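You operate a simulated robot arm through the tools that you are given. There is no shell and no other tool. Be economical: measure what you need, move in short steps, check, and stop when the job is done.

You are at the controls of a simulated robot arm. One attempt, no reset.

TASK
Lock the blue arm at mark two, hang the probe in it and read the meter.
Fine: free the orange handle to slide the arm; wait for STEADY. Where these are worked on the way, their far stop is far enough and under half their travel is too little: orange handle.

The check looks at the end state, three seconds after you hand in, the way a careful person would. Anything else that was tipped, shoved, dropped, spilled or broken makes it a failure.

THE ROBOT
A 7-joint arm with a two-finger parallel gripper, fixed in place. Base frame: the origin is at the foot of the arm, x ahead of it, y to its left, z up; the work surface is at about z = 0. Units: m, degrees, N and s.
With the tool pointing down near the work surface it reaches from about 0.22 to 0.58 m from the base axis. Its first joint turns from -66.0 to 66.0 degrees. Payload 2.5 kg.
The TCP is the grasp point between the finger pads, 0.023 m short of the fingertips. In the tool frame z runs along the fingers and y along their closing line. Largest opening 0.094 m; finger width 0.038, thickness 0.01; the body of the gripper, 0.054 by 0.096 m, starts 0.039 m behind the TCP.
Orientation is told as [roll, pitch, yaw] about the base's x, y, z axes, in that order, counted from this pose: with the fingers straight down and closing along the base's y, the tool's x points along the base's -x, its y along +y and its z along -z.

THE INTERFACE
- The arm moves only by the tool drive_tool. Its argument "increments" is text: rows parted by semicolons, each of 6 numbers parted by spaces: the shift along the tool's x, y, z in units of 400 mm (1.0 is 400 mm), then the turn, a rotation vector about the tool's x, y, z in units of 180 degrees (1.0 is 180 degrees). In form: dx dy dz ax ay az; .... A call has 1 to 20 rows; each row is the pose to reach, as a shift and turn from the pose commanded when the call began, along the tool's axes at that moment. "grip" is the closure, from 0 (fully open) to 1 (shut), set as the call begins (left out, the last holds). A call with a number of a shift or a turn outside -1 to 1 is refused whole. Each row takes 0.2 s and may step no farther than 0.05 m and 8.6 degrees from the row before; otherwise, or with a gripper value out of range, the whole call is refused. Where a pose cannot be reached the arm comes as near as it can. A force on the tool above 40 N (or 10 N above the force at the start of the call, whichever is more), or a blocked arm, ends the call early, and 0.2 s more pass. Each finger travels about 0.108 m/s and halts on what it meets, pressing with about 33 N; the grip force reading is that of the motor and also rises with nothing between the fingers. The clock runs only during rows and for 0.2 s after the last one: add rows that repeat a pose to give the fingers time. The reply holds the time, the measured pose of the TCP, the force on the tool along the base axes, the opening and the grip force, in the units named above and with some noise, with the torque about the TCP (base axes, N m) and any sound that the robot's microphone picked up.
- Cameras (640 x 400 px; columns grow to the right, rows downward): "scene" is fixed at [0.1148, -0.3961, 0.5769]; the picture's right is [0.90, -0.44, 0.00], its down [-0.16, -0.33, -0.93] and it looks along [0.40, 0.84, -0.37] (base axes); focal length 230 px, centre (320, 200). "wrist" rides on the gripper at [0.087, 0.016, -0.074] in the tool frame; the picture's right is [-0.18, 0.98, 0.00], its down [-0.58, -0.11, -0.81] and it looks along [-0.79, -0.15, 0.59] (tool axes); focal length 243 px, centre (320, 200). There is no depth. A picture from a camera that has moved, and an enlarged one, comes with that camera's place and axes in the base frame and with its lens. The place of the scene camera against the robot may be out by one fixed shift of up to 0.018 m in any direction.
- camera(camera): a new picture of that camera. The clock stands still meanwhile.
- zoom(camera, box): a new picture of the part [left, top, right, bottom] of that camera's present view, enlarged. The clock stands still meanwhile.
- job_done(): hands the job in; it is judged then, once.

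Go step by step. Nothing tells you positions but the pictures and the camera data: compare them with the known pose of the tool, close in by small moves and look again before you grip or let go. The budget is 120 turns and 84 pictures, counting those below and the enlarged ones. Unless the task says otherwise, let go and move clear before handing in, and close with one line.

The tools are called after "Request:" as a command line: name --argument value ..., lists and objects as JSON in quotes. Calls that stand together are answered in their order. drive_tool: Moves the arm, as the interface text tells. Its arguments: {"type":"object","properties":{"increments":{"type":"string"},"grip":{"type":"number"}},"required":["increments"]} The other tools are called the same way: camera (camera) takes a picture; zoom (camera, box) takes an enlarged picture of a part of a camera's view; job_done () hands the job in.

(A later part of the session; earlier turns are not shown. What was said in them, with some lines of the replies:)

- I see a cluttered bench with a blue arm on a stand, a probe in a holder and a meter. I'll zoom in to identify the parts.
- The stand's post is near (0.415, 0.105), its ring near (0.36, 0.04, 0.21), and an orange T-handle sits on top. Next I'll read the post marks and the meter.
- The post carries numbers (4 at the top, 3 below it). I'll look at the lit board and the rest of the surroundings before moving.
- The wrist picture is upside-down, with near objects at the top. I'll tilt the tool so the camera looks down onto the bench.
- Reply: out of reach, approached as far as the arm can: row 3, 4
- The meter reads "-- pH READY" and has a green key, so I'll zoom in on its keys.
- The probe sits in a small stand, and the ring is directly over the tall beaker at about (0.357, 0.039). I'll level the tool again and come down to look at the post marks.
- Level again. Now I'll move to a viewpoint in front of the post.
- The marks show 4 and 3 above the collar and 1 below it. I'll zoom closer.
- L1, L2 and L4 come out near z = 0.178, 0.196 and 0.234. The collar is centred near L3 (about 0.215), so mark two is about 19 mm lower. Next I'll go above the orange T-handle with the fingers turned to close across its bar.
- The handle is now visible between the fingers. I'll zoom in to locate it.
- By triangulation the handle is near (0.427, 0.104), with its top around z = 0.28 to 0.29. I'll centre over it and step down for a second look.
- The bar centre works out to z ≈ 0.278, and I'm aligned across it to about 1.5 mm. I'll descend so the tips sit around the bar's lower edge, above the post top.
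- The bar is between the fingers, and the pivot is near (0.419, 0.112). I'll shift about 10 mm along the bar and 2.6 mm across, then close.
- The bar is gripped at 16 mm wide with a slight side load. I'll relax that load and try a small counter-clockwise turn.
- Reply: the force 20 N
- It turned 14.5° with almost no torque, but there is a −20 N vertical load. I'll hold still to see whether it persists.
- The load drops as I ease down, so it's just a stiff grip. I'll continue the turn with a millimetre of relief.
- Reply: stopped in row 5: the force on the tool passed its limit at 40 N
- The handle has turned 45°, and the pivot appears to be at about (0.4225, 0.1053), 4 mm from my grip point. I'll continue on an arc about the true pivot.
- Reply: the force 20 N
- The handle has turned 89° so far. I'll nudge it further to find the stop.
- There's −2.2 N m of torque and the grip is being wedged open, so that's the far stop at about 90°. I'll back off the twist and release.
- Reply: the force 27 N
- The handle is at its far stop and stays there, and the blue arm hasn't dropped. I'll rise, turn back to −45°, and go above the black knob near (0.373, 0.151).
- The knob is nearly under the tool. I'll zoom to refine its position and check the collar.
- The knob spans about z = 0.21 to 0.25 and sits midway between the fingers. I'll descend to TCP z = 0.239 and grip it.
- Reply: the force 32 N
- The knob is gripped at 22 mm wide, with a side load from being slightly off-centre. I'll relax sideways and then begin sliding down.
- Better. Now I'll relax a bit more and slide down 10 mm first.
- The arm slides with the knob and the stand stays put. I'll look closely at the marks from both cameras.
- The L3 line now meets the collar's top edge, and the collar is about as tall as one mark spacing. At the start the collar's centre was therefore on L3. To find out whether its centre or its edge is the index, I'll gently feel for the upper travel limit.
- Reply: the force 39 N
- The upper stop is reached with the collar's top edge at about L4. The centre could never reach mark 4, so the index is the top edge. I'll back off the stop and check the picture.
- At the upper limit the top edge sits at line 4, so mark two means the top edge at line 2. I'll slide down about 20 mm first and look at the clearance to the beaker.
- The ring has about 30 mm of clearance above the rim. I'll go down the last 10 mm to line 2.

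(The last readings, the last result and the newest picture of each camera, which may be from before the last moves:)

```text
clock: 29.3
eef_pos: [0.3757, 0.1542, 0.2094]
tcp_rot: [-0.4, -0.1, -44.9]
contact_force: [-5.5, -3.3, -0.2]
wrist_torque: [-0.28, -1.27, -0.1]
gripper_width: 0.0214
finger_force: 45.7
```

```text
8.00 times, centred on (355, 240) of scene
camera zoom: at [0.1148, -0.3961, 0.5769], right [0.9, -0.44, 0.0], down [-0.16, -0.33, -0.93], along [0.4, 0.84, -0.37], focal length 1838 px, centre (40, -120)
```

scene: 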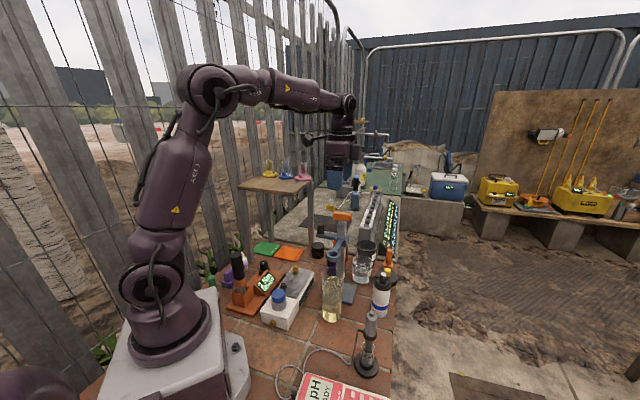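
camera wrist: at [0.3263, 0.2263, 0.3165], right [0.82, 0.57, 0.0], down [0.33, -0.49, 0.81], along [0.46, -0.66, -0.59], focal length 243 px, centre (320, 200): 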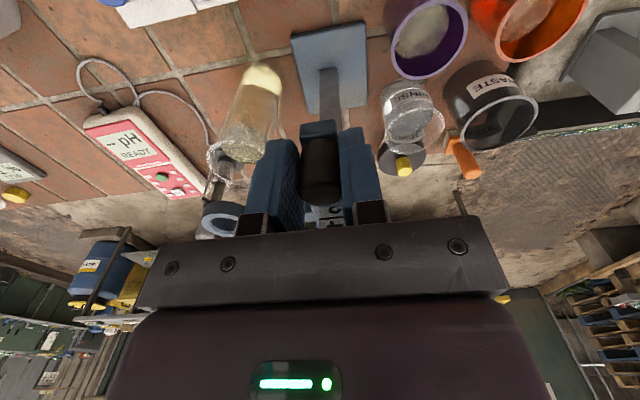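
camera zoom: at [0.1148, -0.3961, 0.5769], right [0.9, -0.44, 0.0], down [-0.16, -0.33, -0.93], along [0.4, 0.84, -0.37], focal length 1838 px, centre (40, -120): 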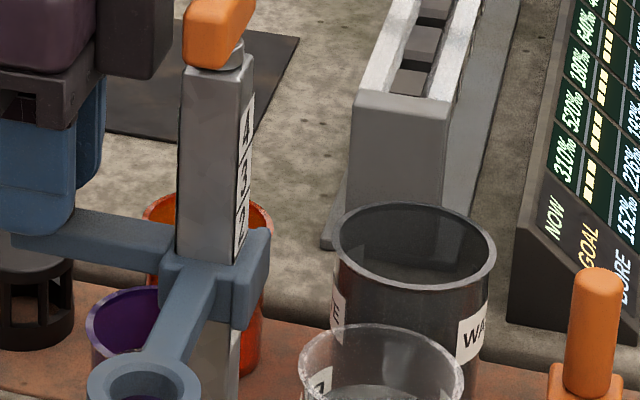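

The collar's top edge is about 1 mm under line 2. I'll nudge up 1 mm, then let go of the knob and see that it stays.

Request:
drive_tool --increments "0 0 -0.0025 0 0 0;0 0 -0.0025 0 0 0;0 0 -0.0025 0 0 0"

Request:
drive_tool --increments "0 0 0 0 0 0;0 0 0 0 0 0;0 0 0 0 0 0" --grip 0.4

Request:
zoom --camera "wrist" --box '[290, 185, 370, 235]'

```text
clock: 30.1
eef_pos: [0.3755, 0.1545, 0.212]
tcp_rot: [-0.4, -0.1, -45.0]
contact_force: [-2.3, -5.1, -4.2]
wrist_torque: [0.48, -0.46, 0.17]
gripper_width: 0.0216
finger_force: 44.3
```

```text
clock: 30.9
eef_pos: [0.3752, 0.1541, 0.2115]
tcp_rot: [-0.3, -0.1, -45.1]
contact_force: [0.0, 0.3, -0.8]
wrist_torque: [-0.03, 0.03, 0.02]
gripper_width: 0.0566
finger_force: 0.0
```

```text
8.00 times, centred on (330, 210) of wrist
camera zoom: at [0.327, 0.2272, 0.2865], right [0.82, 0.57, -0.01], down [0.34, -0.48, 0.81], along [0.45, -0.67, -0.59], focal length 1941 px, centre (240, 120)
```

zoom: 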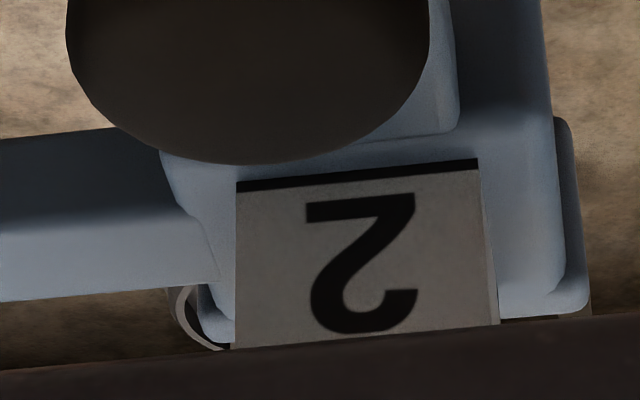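

The line meets the collar's top edge and the arm stays put. I'll rise clear and return to the handle at +45° yaw over the pivot (0.4225, 0.1053).

Request:
drive_tool --increments "0 0 -0.12 0 0 0;0 0 -0.24 0 0 0;0 0 -0.36 0 0 0;-0.02 0 -0.37 0 0 -0.04;-0.04 0 -0.37 0 0 -0.085;-0.06 0 -0.37 0 0 -0.13;-0.08 0 -0.37 0 0 -0.175;-0.1 0 -0.37 0 0 -0.22;-0.12 0 -0.37 0 0 -0.265;-0.14 0 -0.37 0 0 -0.31;-0.16 0 -0.37 0 0 -0.355;-0.17 -0.003 -0.37 0 0 -0.4;-0.17 -0.003 -0.37 0 0 -0.445;-0.17 -0.003 -0.37 0 0 -0.49;-0.17 -0.003 -0.37 0 0 -0.5;-0.17 -0.003 -0.37 0 0 -0.5"

Request:
zoom --camera "scene" --box '[305, 180, 385, 270]'

Request:
camera --camera "wrist"

```text
clock: 34.3
eef_pos: [0.4232, 0.1072, 0.3604]
tcp_rot: [-0.1, 0.4, 45.2]
contact_force: [-0.1, -0.4, 0.5]
wrist_torque: [0.01, 0.01, -0.02]
gripper_width: 0.0568
finger_force: 0.1
```

```text
4.44 times, centred on (345, 225) of scene
camera zoom: at [0.1148, -0.3961, 0.5769], right [0.9, -0.44, 0.0], down [-0.16, -0.33, -0.93], along [0.4, 0.84, -0.37], focal length 1021 px, centre (209, 89)
```

zoom: 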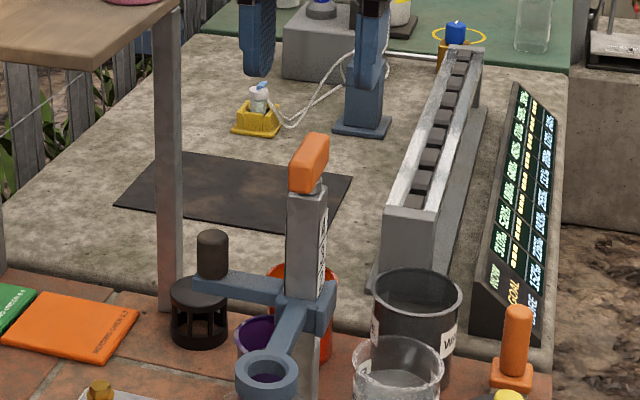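

```text
37 pictures are left
camera wrist: at [0.3523, 0.0563, 0.4357], right [-0.57, 0.82, 0.0], down [0.49, 0.34, 0.8], along [0.66, 0.45, -0.6], focal length 243 px, centre (320, 200)
```

wrist: 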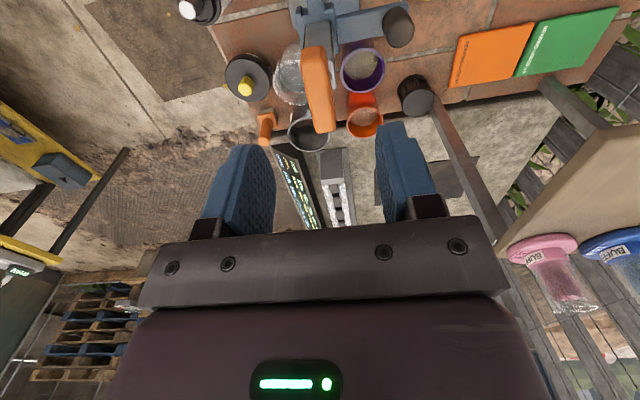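

I'm aligned over the turned handle. I'll descend and grip it.

Request:
drive_tool --increments "0 -0.003 0.08 0 0 0;0 -0.003 0.16 0 0 0;0 -0.003 0.16 0 0 0"

Request:
drive_tool --increments "0 0 0 0 0 0;0 0 0 0 0 0;0 0 0 0 0 0" --grip 1

```text
clock: 35.1
eef_pos: [0.4243, 0.1064, 0.2963]
tcp_rot: [-0.1, 0.4, 45.1]
contact_force: [0.5, 0.0, -0.2]
wrist_torque: [-0.01, 0.01, -0.01]
gripper_width: 0.0564
finger_force: 0.1
```

```text
clock: 35.9
eef_pos: [0.4246, 0.107, 0.2958]
tcp_rot: [0.0, 0.4, 45.0]
contact_force: [-4.1, 2.7, -1.6]
wrist_torque: [0.12, 0.01, -0.04]
gripper_width: 0.0161
finger_force: 44.5
```

The handle is gripped with low load. Now I'll turn it clockwise 90° back to the locked position, on an arc about the pivot.

Request:
drive_tool --increments "0 -0.001 0 0 0 0.04;0 -0.0015 0 0 0 0.08;0.0005 -0.0025 0 0 0 0.12;0.001 -0.0035 0 0 0 0.16;0.0015 -0.0042 0 0 0 0.2;0.002 -0.005 0 0 0 0.24;0.0025 -0.0055 0 0 0 0.28;0.003 -0.006 0 0 0 0.32;0.004 -0.0065 0 0 0 0.36;0.005 -0.0065 0 0 0 0.4;0.006 -0.007 0 0 0 0.44;0.0065 -0.007 0 0 0 0.48;0.007 -0.007 0 0 0 0.505;0.007 -0.007 0 0 0 0.505"

```text
clock: 38.9
eef_pos: [0.424, 0.1054, 0.2957]
tcp_rot: [0.2, 0.1, -45.5]
contact_force: [17.0, 33.2, 4.0]
wrist_torque: [0.36, 0.34, 0.51]
gripper_width: 0.0161
finger_force: 44.7
```

The handle is back at the locked angle, but there's a side load. I'll relax sideways and press lightly against the stop.

Request:
drive_tool --increments "0 0.004 0 0 0 0;0 0.007 0 0 0 0.015;0 0.007 0 0 0 0.03;0 0.007 0 0 0 0.03"

```text
clock: 39.9
eef_pos: [0.425, 0.1046, 0.2958]
tcp_rot: [-0.5, 0.1, -50.8]
contact_force: [-14.5, 15.9, 26.2]
wrist_torque: [0.85, 0.33, 1.89]
gripper_width: 0.0189
finger_force: 44.6
```

There's 1.9 N m against the stop, so the handle is fully locked. I'll unwind the twist and release.

Request:
drive_tool --increments "0 0 0.002 0 0 -0.015;0 0 0.002 0 0 -0.028;0 0 0.002 0 0 -0.028"

Request:
drive_tool --increments "0 0 0 0 0 0;0 0 0 0 0 0;0 0 0 0 0 0" --grip 0.3

Request:
drive_tool --increments "0 0 -0.1 0 0 0;0 0 -0.2 0 0 0;0 0 -0.3 0 0 0;0 0 -0.3 0 0 0"

Request:
camera --camera "wrist"

Request:
zoom --camera "scene" --box '[300, 200, 400, 380]'

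```text
clock: 40.7
eef_pos: [0.4267, 0.1046, 0.2967]
tcp_rot: [-0.2, 0.0, -46.1]
contact_force: [-20.2, 15.6, 28.0]
wrist_torque: [0.36, -0.13, 1.05]
gripper_width: 0.016
finger_force: 45.0
```

```text
clock: 41.5
eef_pos: [0.4253, 0.1015, 0.2946]
tcp_rot: [-0.5, 0.0, -46.3]
contact_force: [-0.2, 0.2, 0.0]
wrist_torque: [-0.02, 0.01, -0.03]
gripper_width: 0.0658
finger_force: 0.0
```

```text
clock: 42.5
eef_pos: [0.4275, 0.1049, 0.4161]
tcp_rot: [-0.4, -0.1, -46.2]
contact_force: [-0.2, -0.5, 0.4]
wrist_torque: [-0.01, -0.02, 0.0]
gripper_width: 0.0658
finger_force: 0.0
```

```text
36 pictures are left
camera wrist: at [0.3798, 0.1775, 0.4902], right [0.84, 0.55, -0.01], down [0.33, -0.49, 0.81], along [0.44, -0.68, -0.59], focal length 243 px, centre (320, 200)
```

wrist: 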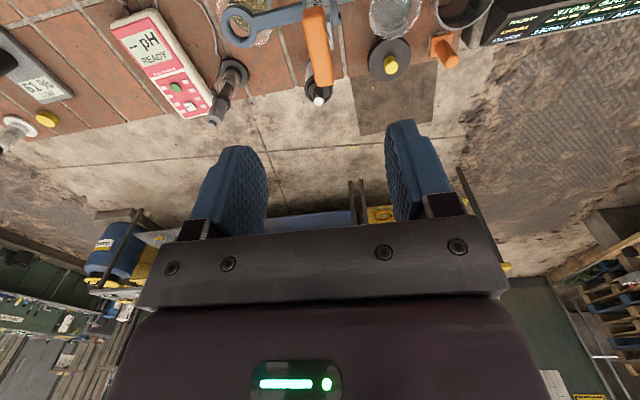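

```text
2.22 times, centred on (350, 290) of scene
camera zoom: at [0.1148, -0.3961, 0.5769], right [0.9, -0.44, 0.0], down [-0.16, -0.33, -0.93], along [0.4, 0.84, -0.37], focal length 510 px, centre (253, 0)
```

zoom: 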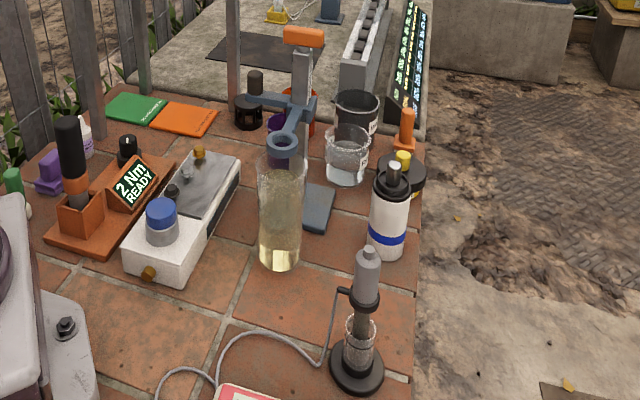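

The handle is back in its locked orientation, and the arm is at mark two. The probe stands at about (0.361, −0.1215), with its grey body at z ≈ 0.12 to 0.165. I'll go above it, turning to yaw +45.

Request:
drive_tool --increments "-0.02 -0.04 0 0 0 -0.04;-0.045 -0.08 0 0 0 -0.085;-0.07 -0.12 0 0 0 -0.13;-0.095 -0.165 0 0 0 -0.175;-0.12 -0.21 0 0 0 -0.22;-0.145 -0.25 0 0 0 -0.265;-0.17 -0.295 0 0 0 -0.31;-0.195 -0.34 0.02 0 0 -0.355;-0.22 -0.385 0.04 0 0 -0.4;-0.25 -0.43 0.08 0 0 -0.445;-0.275 -0.475 0.12 0 0 -0.49;-0.294 -0.512 0.17 0 0 -0.507;-0.294 -0.512 0.22 0 0 -0.507;-0.294 -0.512 0.22 0 0 -0.507" --grip 0.2

Request:
camera --camera "wrist"

```text
clock: 45.5
eef_pos: [0.3598, -0.1239, 0.3276]
tcp_rot: [-0.2, 0.4, 45.1]
contact_force: [-0.7, -0.5, 0.2]
wrist_torque: [0.03, 0.01, -0.02]
gripper_width: 0.0753
finger_force: 0.2
```

```text
34 pictures are left
camera wrist: at [0.2886, -0.1737, 0.4028], right [-0.57, 0.82, 0.0], down [0.49, 0.34, 0.8], along [0.66, 0.45, -0.6], focal length 243 px, centre (320, 200)
```

wrist: 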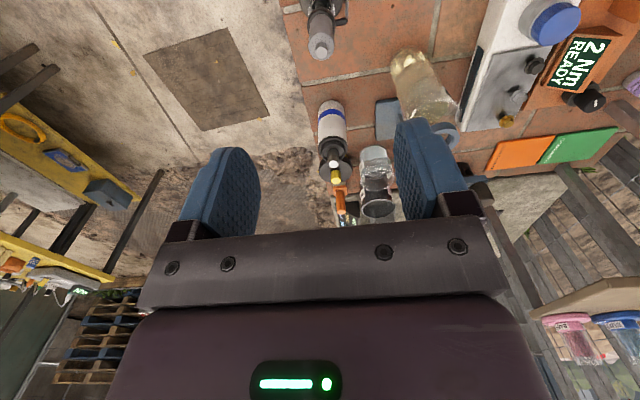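

The probe's nub is at about (0.363, −0.124). I'll correct by 2 mm and descend partway.

Request:
drive_tool --increments "-0.006 -0.0055 0.1 0 0 0;-0.006 -0.0055 0.2 0 0 0;-0.006 -0.0055 0.3 0 0 0;-0.006 -0.0055 0.3 0 0 0"

Request:
camera --camera "wrist"

Request:
zoom --camera "scene" --box '[320, 280, 420, 390]'

```text
clock: 46.5
eef_pos: [0.3642, -0.1237, 0.2095]
tcp_rot: [-0.1, 0.5, 45.1]
contact_force: [0.2, 0.1, 0.3]
wrist_torque: [0.03, 0.0, 0.0]
gripper_width: 0.075
finger_force: 0.0
```

```text
33 pictures are left
camera wrist: at [0.2916, -0.1735, 0.2843], right [-0.57, 0.82, 0.0], down [0.49, 0.34, 0.8], along [0.66, 0.45, -0.6], focal length 243 px, centre (320, 200)
```

wrist: 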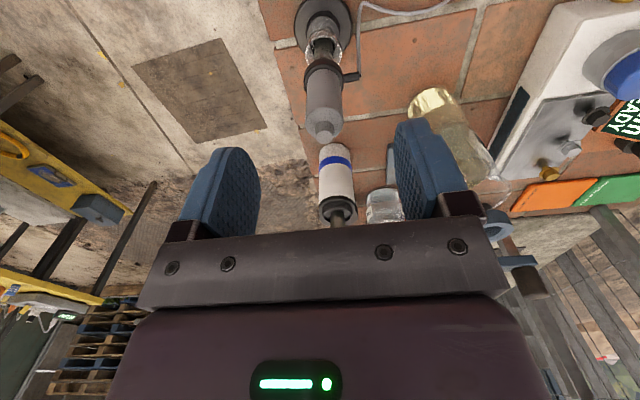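

```text
3.64 times, centred on (370, 335) of scene
camera zoom: at [0.1148, -0.3961, 0.5769], right [0.9, -0.44, 0.0], down [-0.16, -0.33, -0.93], along [0.4, 0.84, -0.37], focal length 835 px, centre (138, -291)
```

zoom: 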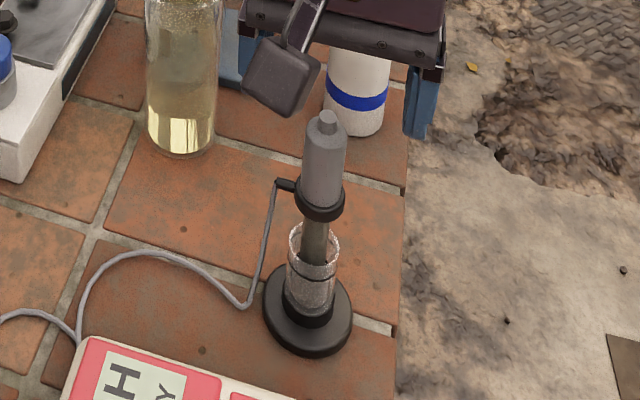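

The nub is at about (0.364, −0.123, 0.167), directly under the tool. I'll lower to z ≈ 0.149 and close.

Request:
drive_tool --increments "0 0 0.075 0 0 0;0 0 0.15 0 0 0;0 0 0.15 0 0 0"

Request:
zoom --camera "wrist" --box '[220, 40, 420, 240]'

```text
clock: 47.3
eef_pos: [0.3623, -0.1248, 0.1498]
tcp_rot: [-0.1, 0.4, 45.0]
contact_force: [0.5, 0.3, -0.5]
wrist_torque: [-0.01, -0.03, -0.03]
gripper_width: 0.0751
finger_force: 0.0
```

```text
2.00 times, centred on (320, 140) of wrist
camera zoom: at [0.2909, -0.1749, 0.2251], right [-0.57, 0.82, 0.0], down [0.49, 0.34, 0.8], along [0.66, 0.45, -0.6], focal length 485 px, centre (320, 320)
```

zoom: 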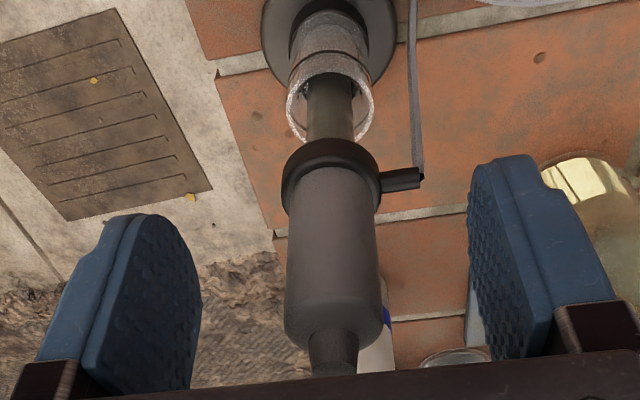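

The probe is centred between the fingers, with the tips well above the flange and cable stub. Closing now.

Request:
drive_tool --increments "0 0 0 0 0 0;0 0 0 0 0 0;0 0 0 0 0 0" --grip 1

Request:
drive_tool --increments "0 0 -0.03 0 0 0;0 0 -0.06 0 0 0;0 0 -0.1 0 0 0;0 0 -0.1 0 0 0"

Request:
zoom --camera "scene" --box '[300, 250, 430, 390]'

```text
clock: 48.1
eef_pos: [0.3629, -0.1247, 0.1507]
tcp_rot: [-0.2, 0.4, 45.1]
contact_force: [0.3, 0.9, 2.8]
wrist_torque: [0.19, 0.1, 0.01]
gripper_width: 0.0226
finger_force: 33.3
```

```text
clock: 49.1
eef_pos: [0.3635, -0.1246, 0.1898]
tcp_rot: [-0.1, 0.3, 45.0]
contact_force: [0.2, -0.8, -1.1]
wrist_torque: [0.02, -0.06, 0.01]
gripper_width: 0.0229
finger_force: 33.2
```

```text
2.86 times, centred on (365, 320) of scene
camera zoom: at [0.1148, -0.3961, 0.5769], right [0.9, -0.44, 0.0], down [-0.16, -0.33, -0.93], along [0.4, 0.84, -0.37], focal length 656 px, centre (191, -143)
```

zoom: 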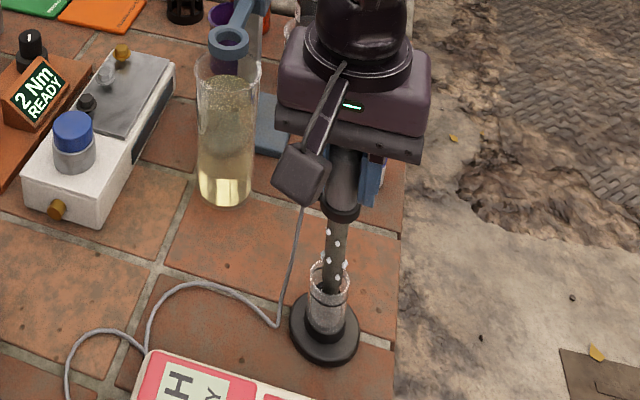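

The probe is lifting out cleanly. I'll pause a moment so drops fall back, then raise it fully.

Request:
drive_tool --increments "0 0 0 0 0 0;0 0 -0.06 0 0 0;0 0 -0.12 0 0 0;0 0 -0.12 0 0 0;0 0 -0.12 0 0 0;0 0 -0.18 0 0 0;0 0 -0.24 0 0 0;0 0 -0.31 0 0 0;0 0 -0.31 0 0 0"

Request:
zoom --camera "scene" --box '[290, 210, 430, 370]'

```text
clock: 51.1
eef_pos: [0.3624, -0.1237, 0.3111]
tcp_rot: [0.0, 0.4, 45.0]
contact_force: [-0.2, -0.4, 0.0]
wrist_torque: [-0.01, 0.03, 0.03]
gripper_width: 0.0227
finger_force: 33.1
```

```text
2.50 times, centred on (360, 290) of scene
camera zoom: at [0.1148, -0.3961, 0.5769], right [0.9, -0.44, 0.0], down [-0.16, -0.33, -0.93], along [0.4, 0.84, -0.37], focal length 574 px, centre (220, -25)
```

zoom: 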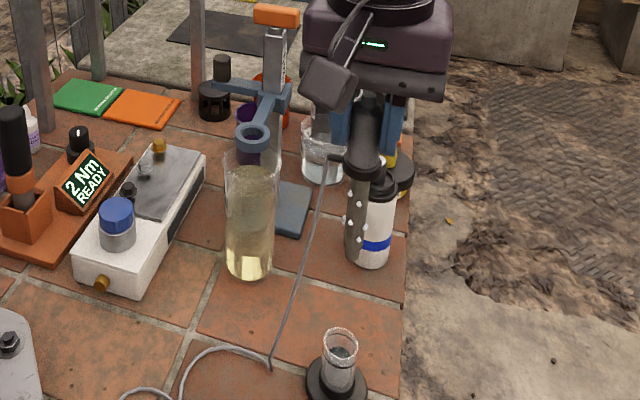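

The probe is clear, with its tip about 0.142 below the TCP. I'll raise it a bit and move to a standoff short of the ring to look before inserting.

Request:
drive_tool --increments "0 0 -0.085 0 0 0;-0.03 0.06 -0.085 0 0 0;-0.06 0.12 -0.085 0 0 0;-0.09 0.18 -0.085 0 0 0;-0.12 0.24 -0.085 0 0 0;-0.148 0.298 -0.085 0 0 0;-0.148 0.298 -0.085 0 0 0;-0.148 0.298 -0.085 0 0 0"

Request:
camera --camera "wrist"

Request:
zoom --camera "scene" --box '[270, 160, 410, 320]'

```text
clock: 52.9
eef_pos: [0.32, 0.0022, 0.3467]
tcp_rot: [-0.1, 0.4, 44.9]
contact_force: [0.1, -0.4, -0.1]
wrist_torque: [0.02, -0.01, 0.02]
gripper_width: 0.0226
finger_force: 33.7
```

```text
28 pictures are left
camera wrist: at [0.2487, -0.0462, 0.4222], right [-0.57, 0.82, 0.0], down [0.49, 0.34, 0.8], along [0.66, 0.45, -0.6], focal length 243 px, centre (320, 200)
```

wrist: 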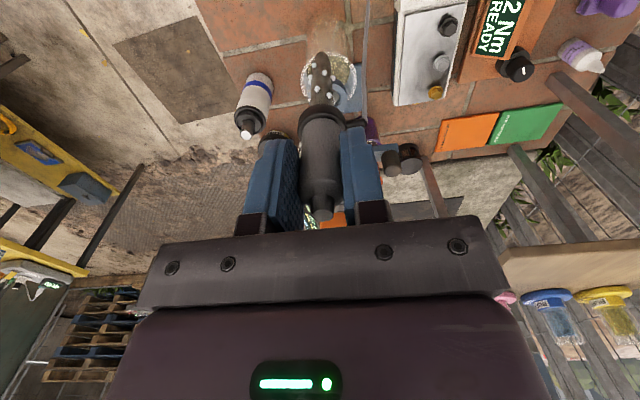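

```text
2.50 times, centred on (340, 240) of scene
camera zoom: at [0.1148, -0.3961, 0.5769], right [0.9, -0.44, 0.0], down [-0.16, -0.33, -0.93], along [0.4, 0.84, -0.37], focal length 574 px, centre (270, 100)
```

zoom: 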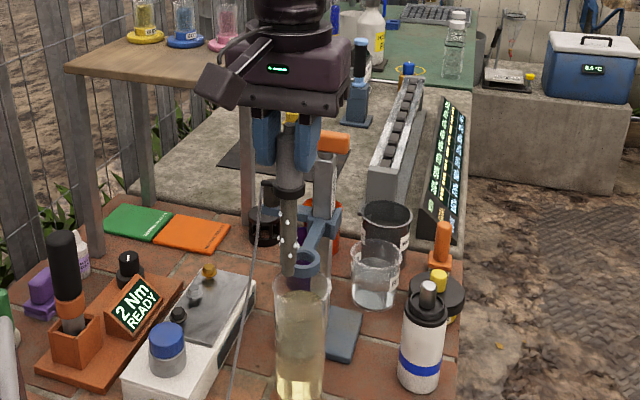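

The probe partly hides the ring from the wrist camera, so I'll zoom in.

Request:
zoom --camera "wrist" --box '[280, 40, 400, 130]'

Request:
zoom --camera "scene" --box '[325, 210, 375, 280]'

```text
4.44 times, centred on (340, 85) of wrist
camera zoom: at [0.2487, -0.0462, 0.4222], right [-0.57, 0.82, 0.0], down [0.49, 0.34, 0.8], along [0.66, 0.45, -0.6], focal length 1078 px, centre (231, 711)
```

zoom: 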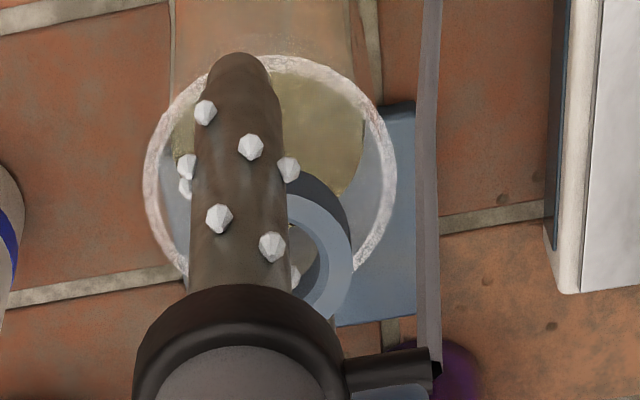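

```text
5.71 times, centred on (350, 245) of scene
camera zoom: at [0.1148, -0.3961, 0.5769], right [0.9, -0.44, 0.0], down [-0.16, -0.33, -0.93], along [0.4, 0.84, -0.37], focal length 1313 px, centre (149, -57)
```

zoom: 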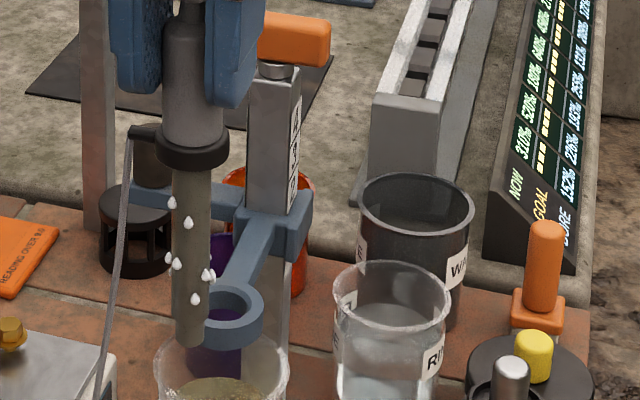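

The ring is half hidden, so my estimate of its centre varies by a few millimetres. I'll sidestep 40 mm so the wrist camera sees the whole ring.

Request:
drive_tool --increments "0 -0.05 0 0 0 0;0 -0.1 0 0 0 0;0 -0.1 0 0 0 0;0 -0.1 0 0 0 0"

Request:
zoom --camera "wrist" --box '[280, 20, 440, 140]'

Request:
zoom --camera "scene" --box '[325, 210, 375, 280]'

```text
clock: 53.9
eef_pos: [0.3486, -0.0241, 0.3474]
tcp_rot: [0.0, 0.4, 45.1]
contact_force: [-0.5, -0.1, -0.5]
wrist_torque: [0.0, 0.01, 0.02]
gripper_width: 0.0228
finger_force: 33.4
```

```text
3.33 times, centred on (360, 80) of wrist
camera zoom: at [0.2765, -0.0747, 0.4222], right [-0.56, 0.83, 0.0], down [0.49, 0.34, 0.8], along [0.66, 0.45, -0.6], focal length 809 px, centre (187, 600)
```

zoom: 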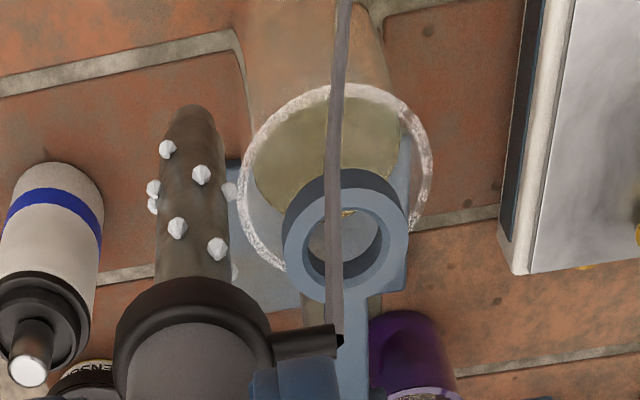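

```text
5.71 times, centred on (350, 245) of scene
camera zoom: at [0.1148, -0.3961, 0.5769], right [0.9, -0.44, 0.0], down [-0.16, -0.33, -0.93], along [0.4, 0.84, -0.37], focal length 1313 px, centre (149, -57)
```

zoom: 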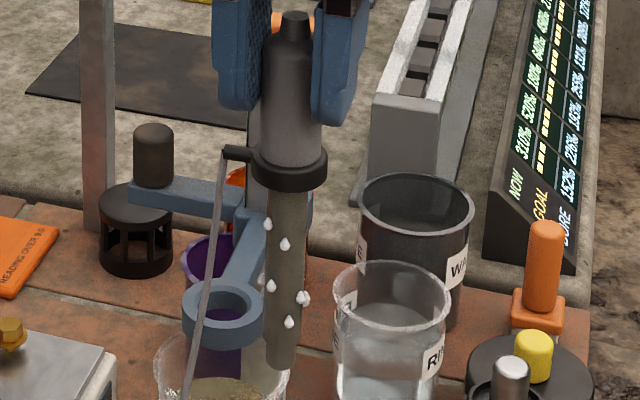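

Wrist and scene views agree on a ring centre near (0.3585, 0.042) with its top at z ≈ 0.185. I'll move the probe tip over it and check.

Request:
drive_tool --increments "-0.04 0.03 0 0 0 0;-0.08 0.06 0 0 0 0;-0.12 0.09 0 0 0 0;-0.134 0.099 0 0 0 0;-0.134 0.099 0 0 0 0;-0.134 0.099 0 0 0 0"

Request:
zoom --camera "wrist" --box '[270, 20, 400, 130]'

Request:
zoom --camera "scene" --box '[325, 210, 375, 280]'

```text
clock: 55.3
eef_pos: [0.3582, 0.0401, 0.3447]
tcp_rot: [-0.1, 0.3, 45.0]
contact_force: [-0.4, -0.8, -0.1]
wrist_torque: [-0.07, -0.02, -0.02]
gripper_width: 0.0228
finger_force: 32.5
```

```text
3.64 times, centred on (335, 75) of wrist
camera zoom: at [0.2869, -0.0089, 0.4202], right [-0.57, 0.82, 0.0], down [0.49, 0.34, 0.8], along [0.66, 0.45, -0.6], focal length 882 px, centre (266, 654)
```

zoom: 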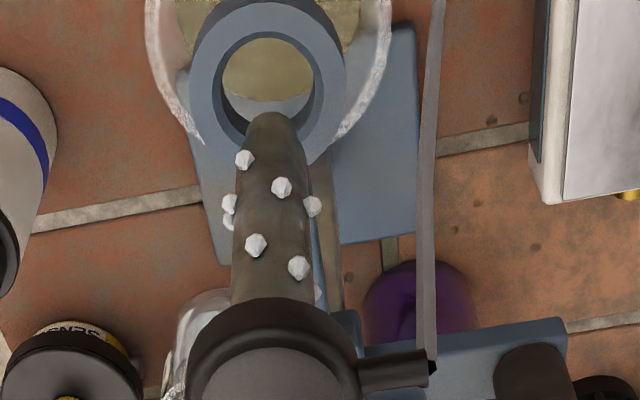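

```text
5.71 times, centred on (350, 245) of scene
camera zoom: at [0.1148, -0.3961, 0.5769], right [0.9, -0.44, 0.0], down [-0.16, -0.33, -0.93], along [0.4, 0.84, -0.37], focal length 1313 px, centre (149, -57)
```

zoom: 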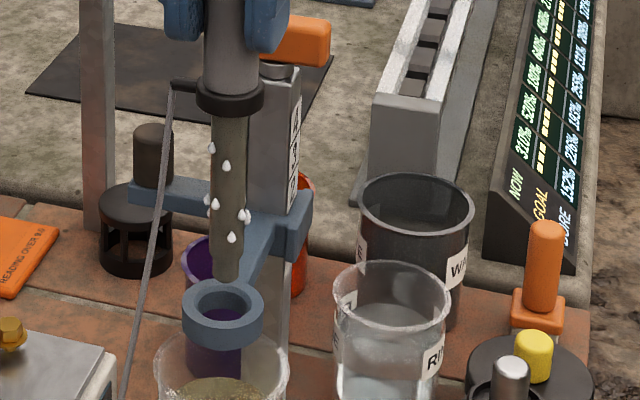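

The tip is aligned with the ring to within about 1 mm in both views. I'll lower 16 mm and look again.

Request:
drive_tool --increments "0 0 0.02 0 0 0;0 0 0.04 0 0 0;0 0 0.04 0 0 0"

Request:
zoom --camera "wrist" --box '[270, 0, 400, 110]'

Request:
zoom --camera "scene" --box '[330, 220, 370, 280]'

```text
clock: 56.1
eef_pos: [0.3584, 0.0398, 0.3293]
tcp_rot: [-0.1, 0.3, 45.1]
contact_force: [0.6, 0.0, -1.1]
wrist_torque: [0.01, -0.01, 0.02]
gripper_width: 0.0228
finger_force: 33.1
```

```text
3.64 times, centred on (335, 55) of wrist
camera zoom: at [0.2869, -0.0099, 0.4045], right [-0.57, 0.83, 0.0], down [0.49, 0.34, 0.8], along [0.66, 0.45, -0.6], focal length 882 px, centre (266, 727)
```

zoom: 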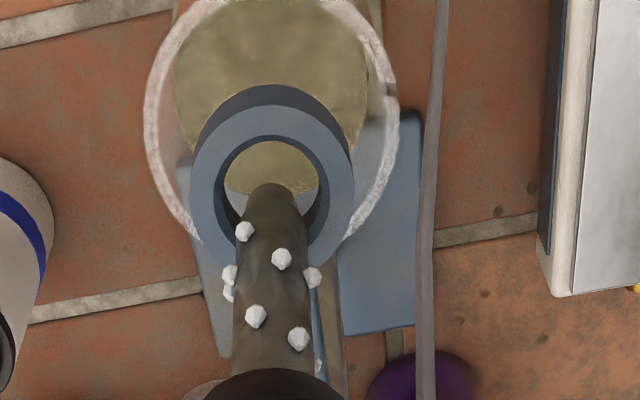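

```text
6.67 times, centred on (350, 250) of scene
camera zoom: at [0.1148, -0.3961, 0.5769], right [0.9, -0.44, 0.0], down [-0.16, -0.33, -0.93], along [0.4, 0.84, -0.37], focal length 1532 px, centre (120, -133)
```

zoom: 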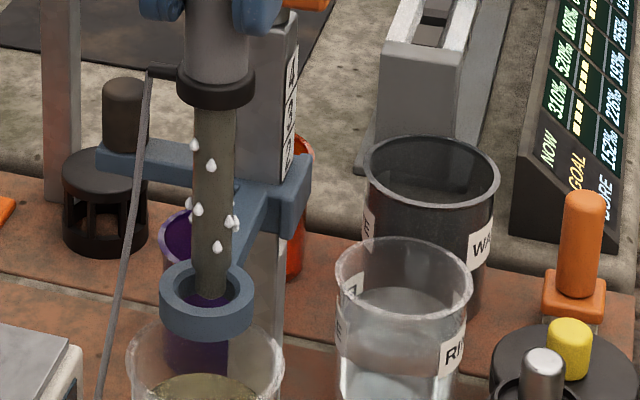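

The tip is at the ring mouth and centred. I'll lower it in stages and watch the force.

Request:
drive_tool --increments "0 0 0.015 0 0 0;0 0 0.03 0 0 0;0 0 0.04 0 0 0;0 0 0.04 0 0 0"

Request:
drive_tool --increments "0 0 0.015 0 0 0;0 0 0.03 0 0 0;0 0 0.045 0 0 0;0 0 0.045 0 0 0"

Request:
zoom --camera "scene" --box '[320, 200, 380, 300]'

```text
clock: 57.1
eef_pos: [0.3587, 0.0414, 0.3147]
tcp_rot: [0.1, 0.4, 45.0]
contact_force: [-3.0, -0.4, -0.6]
wrist_torque: [-0.07, 0.4, 0.02]
gripper_width: 0.0228
finger_force: 33.6
```

```text
clock: 58.1
eef_pos: [0.3589, 0.0405, 0.296]
tcp_rot: [-0.1, 0.5, 44.9]
contact_force: [-3.8, -3.3, -0.4]
wrist_torque: [-0.32, 0.5, 0.02]
gripper_width: 0.0226
finger_force: 32.9
```

```text
4.00 times, centred on (350, 250) of scene
camera zoom: at [0.1148, -0.3961, 0.5769], right [0.9, -0.44, 0.0], down [-0.16, -0.33, -0.93], along [0.4, 0.84, -0.37], focal length 919 px, centre (200, 0)
```

zoom: 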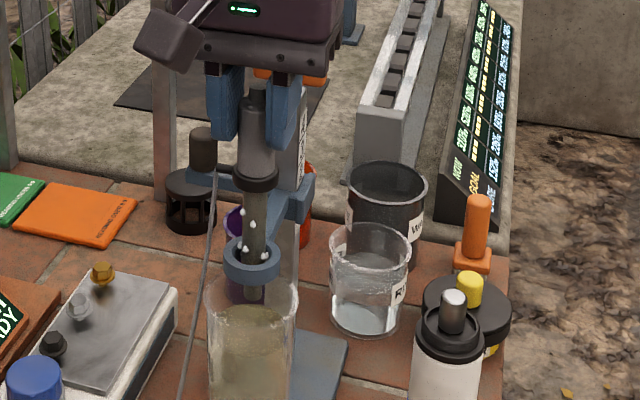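

The shaft is through the ring with a light touch on one side. I'll shift 1.5 mm off it and keep lowering.

Request:
drive_tool --increments "0.004 0 0 0 0 0;0.004 0 0.02 0 0 0;0.004 0 0.04 0 0 0;0.004 0 0.06 0 0 0;0.004 0 0.06 0 0 0"

Request:
drive_tool --increments "0 0 0.02 0 0 0;0 0 0.04 0 0 0;0 0 0.055 0 0 0;0 0 0.055 0 0 0"

Request:
zoom --camera "scene" --box '[320, 200, 380, 300]'

```text
clock: 59.3
eef_pos: [0.3569, 0.0401, 0.2719]
tcp_rot: [-0.2, 0.4, 45.0]
contact_force: [0.3, 0.3, -0.6]
wrist_torque: [-0.01, 0.0, -0.01]
gripper_width: 0.0227
finger_force: 33.0
```

```text
clock: 60.3
eef_pos: [0.3572, 0.0389, 0.2506]
tcp_rot: [-0.1, 0.4, 44.9]
contact_force: [-0.5, -0.2, -1.0]
wrist_torque: [-0.01, -0.04, -0.01]
gripper_width: 0.0227
finger_force: 33.1
```

```text
4.00 times, centred on (350, 250) of scene
camera zoom: at [0.1148, -0.3961, 0.5769], right [0.9, -0.44, 0.0], down [-0.16, -0.33, -0.93], along [0.4, 0.84, -0.37], focal length 919 px, centre (200, 0)
```

zoom: 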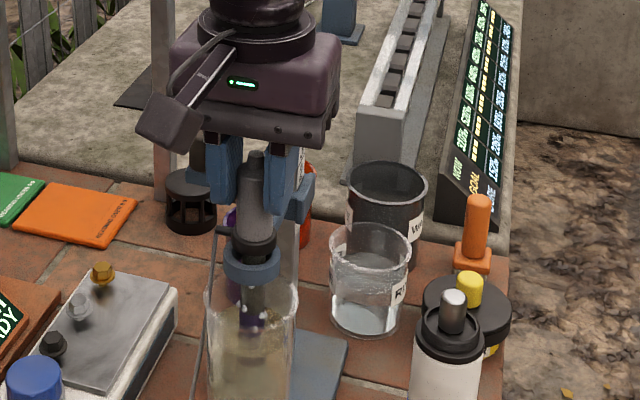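

The flange is just above the ring. I'll take the final small steps until contact.

Request:
drive_tool --increments "0 0 0.006 0 0 0;0 0 0.012 0 0 0;0 0 0.012 0 0 0"

Request:
drive_tool --increments "0 0 0.005 0 0 0;0 0 0.01 0 0 0;0 0 0.01 0 0 0"

```text
clock: 61.1
eef_pos: [0.3574, 0.0397, 0.2455]
tcp_rot: [-0.2, 0.4, 44.9]
contact_force: [-0.3, 0.0, -0.7]
wrist_torque: [0.0, 0.0, 0.01]
gripper_width: 0.0228
finger_force: 33.2
```

```text
clock: 61.9
eef_pos: [0.3582, 0.0404, 0.2414]
tcp_rot: [-0.2, 0.2, 45.0]
contact_force: [-5.2, 0.0, 23.3]
wrist_torque: [0.38, 0.11, 0.09]
gripper_width: 0.0226
finger_force: 33.3
```

The flange is seated on the ring (23 N). I'll ease up slightly, then open the gripper part-way to let go.

Request:
drive_tool --increments "0 0 -0.004 0 0 0;0 0 -0.004 0 0 0"

Request:
drive_tool --increments "0 0 0 0 0 0;0 0 0 0 0 0;0 0 0 0 0 0" --grip 0.45

Request:
zoom --camera "scene" --box '[320, 200, 380, 300]'

```text
clock: 62.5
eef_pos: [0.3561, 0.0384, 0.2422]
tcp_rot: [0.0, 0.5, 45.0]
contact_force: [-0.5, 0.3, -0.4]
wrist_torque: [-0.03, 0.03, 0.02]
gripper_width: 0.0226
finger_force: 33.7
```

```text
clock: 63.3
eef_pos: [0.3566, 0.0392, 0.2434]
tcp_rot: [-0.1, 0.4, 45.1]
contact_force: [-0.2, 0.5, -0.1]
wrist_torque: [0.0, 0.04, 0.03]
gripper_width: 0.0515
finger_force: 0.0
```

```text
4.00 times, centred on (350, 250) of scene
camera zoom: at [0.1148, -0.3961, 0.5769], right [0.9, -0.44, 0.0], down [-0.16, -0.33, -0.93], along [0.4, 0.84, -0.37], focal length 919 px, centre (200, 0)
```

zoom: 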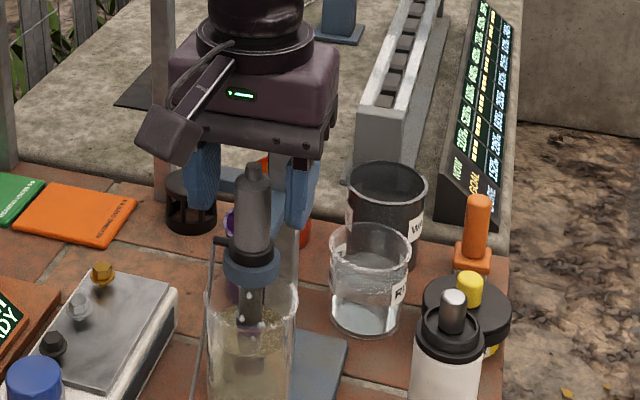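

The probe now hangs in the ring. I'll rise straight up clear of it, then go to the meter with the fingers closed, turned to yaw −41 to suit the green key.

Request:
drive_tool --increments "0 0 -0.1 0 0 0;0 0 -0.2 0 0 0;0 0 -0.3 0 0 0;0 0 -0.3 0 0 0"

Request:
drive_tool --increments "0.04 -0.02 0 0 0 0.04;0.09 -0.045 0 0 0 0.08;0.14 -0.07 0 0 0 0.12;0.19 -0.1 0 0 0 0.16;0.24 -0.125 0 0 0 0.2;0.29 -0.15 0 0 0 0.24;0.34 -0.175 0 0 0 0.28;0.39 -0.2 0 0 0 0.32;0.44 -0.23 0 0 0 0.36;0.49 -0.255 0.03 0 0 0.4;0.52 -0.27 0.1 0 0 0.44;0.545 -0.285 0.19 0 0 0.478;0.545 -0.285 0.28 0 0 0.478;0.545 -0.285 0.28 0 0 0.478" --grip 1

Request:
camera --camera "wrist"

Request:
camera --camera "scene"

```text
clock: 64.3
eef_pos: [0.3585, 0.0404, 0.3625]
tcp_rot: [-0.1, 0.5, 45.0]
contact_force: [0.2, -0.3, -0.2]
wrist_torque: [-0.02, -0.01, 0.0]
gripper_width: 0.0514
finger_force: 0.0
```

```text
clock: 67.3
eef_pos: [0.2825, -0.1969, 0.2512]
tcp_rot: [-0.4, -0.1, -41.1]
contact_force: [-0.2, -0.5, -0.5]
wrist_torque: [0.01, -0.01, 0.0]
gripper_width: 0.0001
finger_force: 32.8
```

```text
15 pictures are left
camera wrist: at [0.2294, -0.1273, 0.3255], right [0.78, 0.62, -0.01], down [0.37, -0.46, 0.81], along [0.5, -0.64, -0.59], focal length 243 px, centre (320, 200)
```

wrist: 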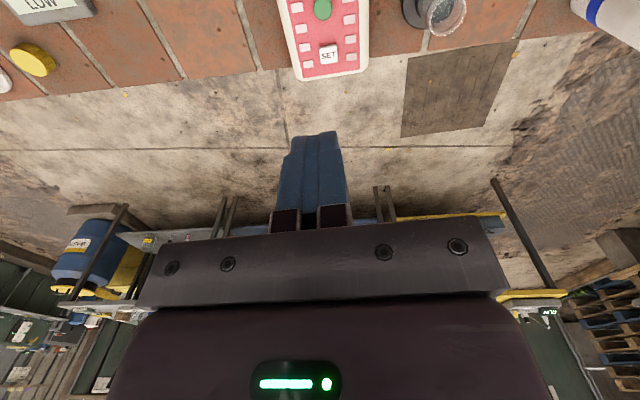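

```text
14 pictures are left
```

scene: 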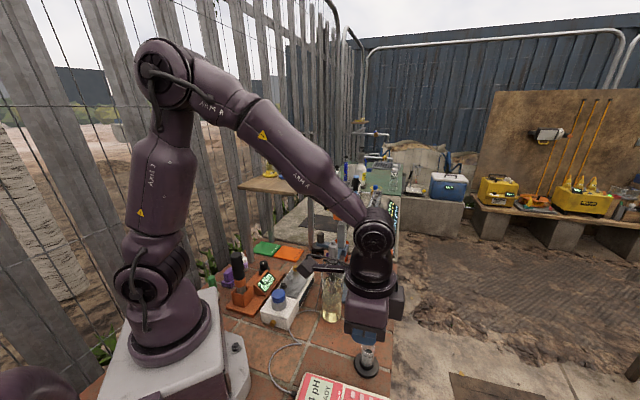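

The green key is directly below, near (0.282, −0.193), and the meter still shows READY. I'll come down close above it and check.

Request:
drive_tool --increments "0.005 0.005 0.1 0 0 0;0.005 0.005 0.2 0 0 0;0.005 0.005 0.3 0 0 0;0.005 0.005 0.4 0 0 0;0.005 0.005 0.4 0 0 0"

Request:
zoom --camera "wrist" --box '[220, 0, 420, 160]'

```text
clock: 68.5
eef_pos: [0.2826, -0.1914, 0.092]
tcp_rot: [-0.4, -0.1, -41.0]
contact_force: [-0.7, 0.3, -0.4]
wrist_torque: [0.0, 0.04, -0.01]
gripper_width: 0.0
finger_force: 33.2
```

```text
2.50 times, centred on (320, 80) of wrist
camera zoom: at [0.2289, -0.1236, 0.1659], right [0.78, 0.62, -0.01], down [0.37, -0.46, 0.81], along [0.5, -0.64, -0.59], focal length 606 px, centre (320, 500)
```

zoom: 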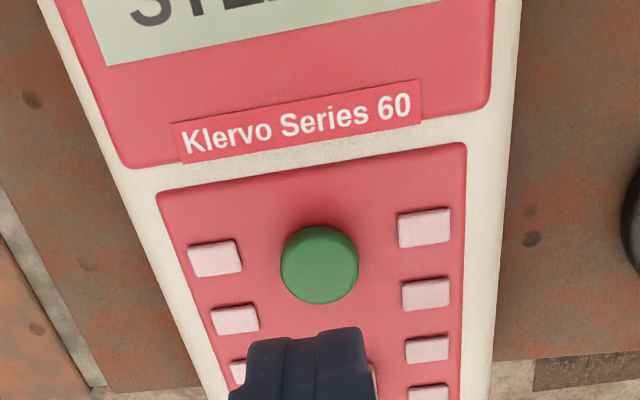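

The display now seems to say "STEA…". I'll read the whole screen.

Request:
drive_tool --increments "0.05 0 -0.05 0 0 0;0.1 0 -0.15 0 0 0;0.2 0 -0.2 0 0 0;0.25 0 -0.25 0 0 0;0.25 0 -0.25 0 0 0"

Request:
zoom --camera "scene" --box '[260, 280, 420, 400]'

Request:
camera --camera "wrist"

```text
clock: 69.7
eef_pos: [0.2041, -0.1268, 0.1907]
tcp_rot: [-0.3, -0.2, -41.0]
contact_force: [-0.6, -0.4, 0.2]
wrist_torque: [0.02, 0.02, 0.0]
gripper_width: 0.0
finger_force: 32.9
```

```text
3.33 times, centred on (340, 340) of scene
camera zoom: at [0.1148, -0.3961, 0.5769], right [0.9, -0.44, 0.0], down [-0.16, -0.33, -0.93], along [0.4, 0.84, -0.37], focal length 766 px, centre (253, -267)
```

zoom: 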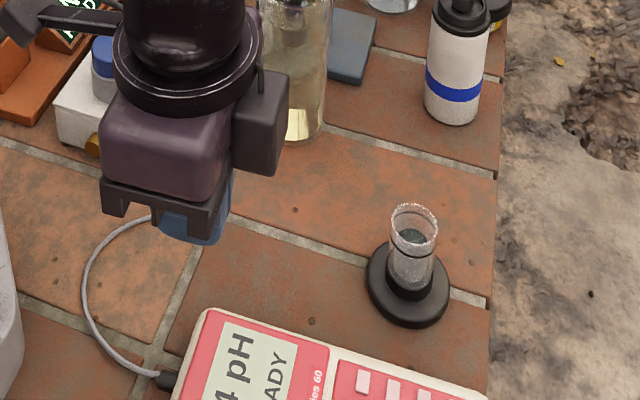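

```text
11 pictures are left
camera wrist: at [0.1512, -0.0575, 0.2659], right [0.78, 0.62, -0.01], down [0.37, -0.46, 0.81], along [0.5, -0.64, -0.59], focal length 243 px, centre (320, 200)
```

wrist: 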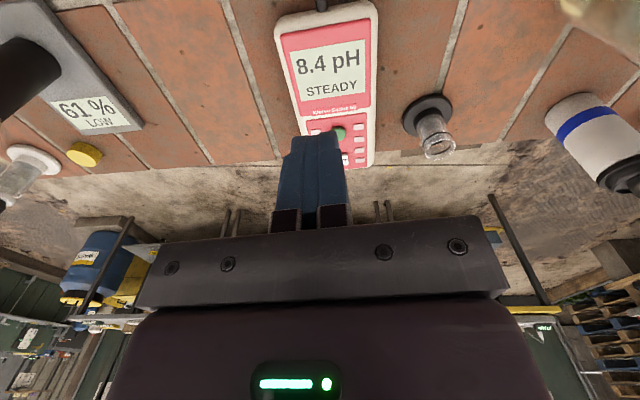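

The meter reads 8.4 pH STEADY by itself, so no key press is needed. I'll move the arm up and clear, then do a final check of the stand.

Request:
drive_tool --increments "0 0 -0.1 0 0 0;0 0 -0.2 0 0 0;0 0 -0.3 0 0 0;0 0 -0.4 0 0 0;0 0 -0.4 0 0 0"

Request:
zoom --camera "scene" --box '[310, 200, 390, 310]'

Request:
zoom --camera "scene" --box '[335, 210, 375, 250]'

Request:
camera --camera "wrist"

```text
clock: 70.9
eef_pos: [0.2067, -0.1252, 0.352]
tcp_rot: [-0.4, 0.0, -41.1]
contact_force: [0.2, 0.8, -0.1]
wrist_torque: [0.01, 0.04, -0.01]
gripper_width: 0.0001
finger_force: 33.2
```

```text
3.64 times, centred on (350, 255) of scene
camera zoom: at [0.1148, -0.3961, 0.5769], right [0.9, -0.44, 0.0], down [-0.16, -0.33, -0.93], along [0.4, 0.84, -0.37], focal length 835 px, centre (211, 0)
```

zoom: 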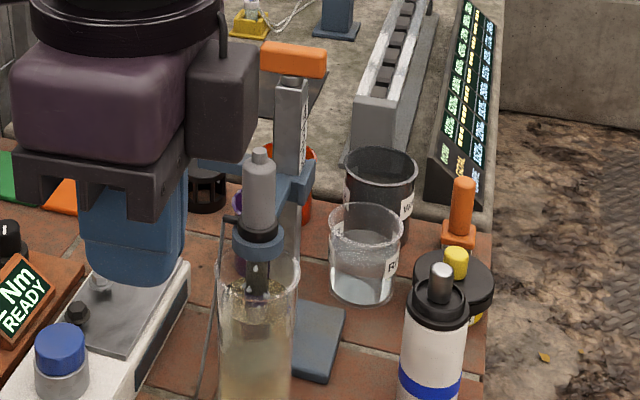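

```text
10.00 times, centred on (355, 230) of scene
camera zoom: at [0.1148, -0.3961, 0.5769], right [0.9, -0.44, 0.0], down [-0.16, -0.33, -0.93], along [0.4, 0.84, -0.37], focal length 2297 px, centre (-30, -100)
```

zoom: 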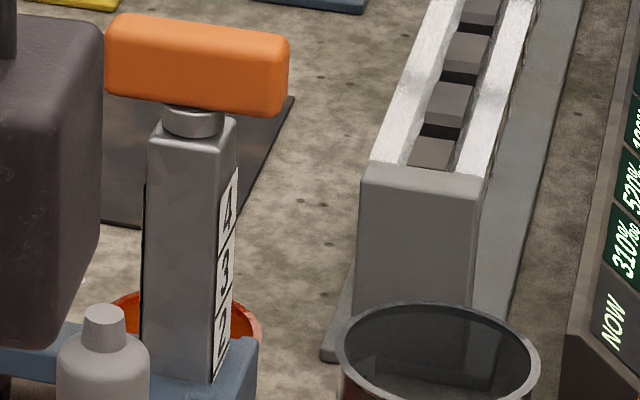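

```text
8 pictures are left
camera wrist: at [0.1525, -0.0569, 0.4263], right [0.78, 0.62, -0.01], down [0.37, -0.46, 0.81], along [0.5, -0.64, -0.59], focal length 243 px, centre (320, 200)
```

wrist: 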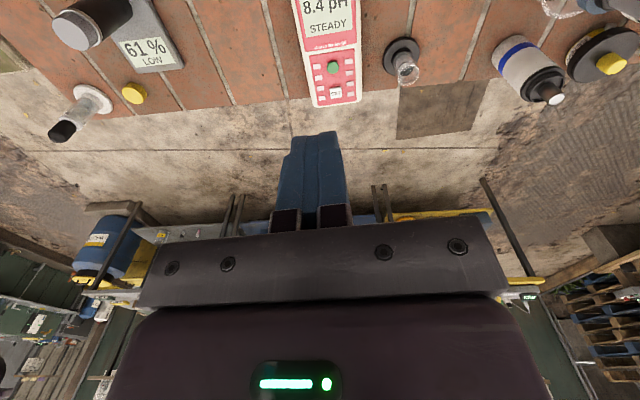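

Everything is in place: the arm is locked with its top edge at line 2, the probe hangs in the ring in the sample, and the gripper is clear. The meter still shows 8.4 pH STEADY, so I'm handing in.

Request:
job_done

```text
The job is handed in.
```

The blue arm is locked at mark two with the probe hanging in its ring, and the meter reads **8.4 pH, STEADY**; I took the collar's top edge as the index for the mark and pressed no meter keys.
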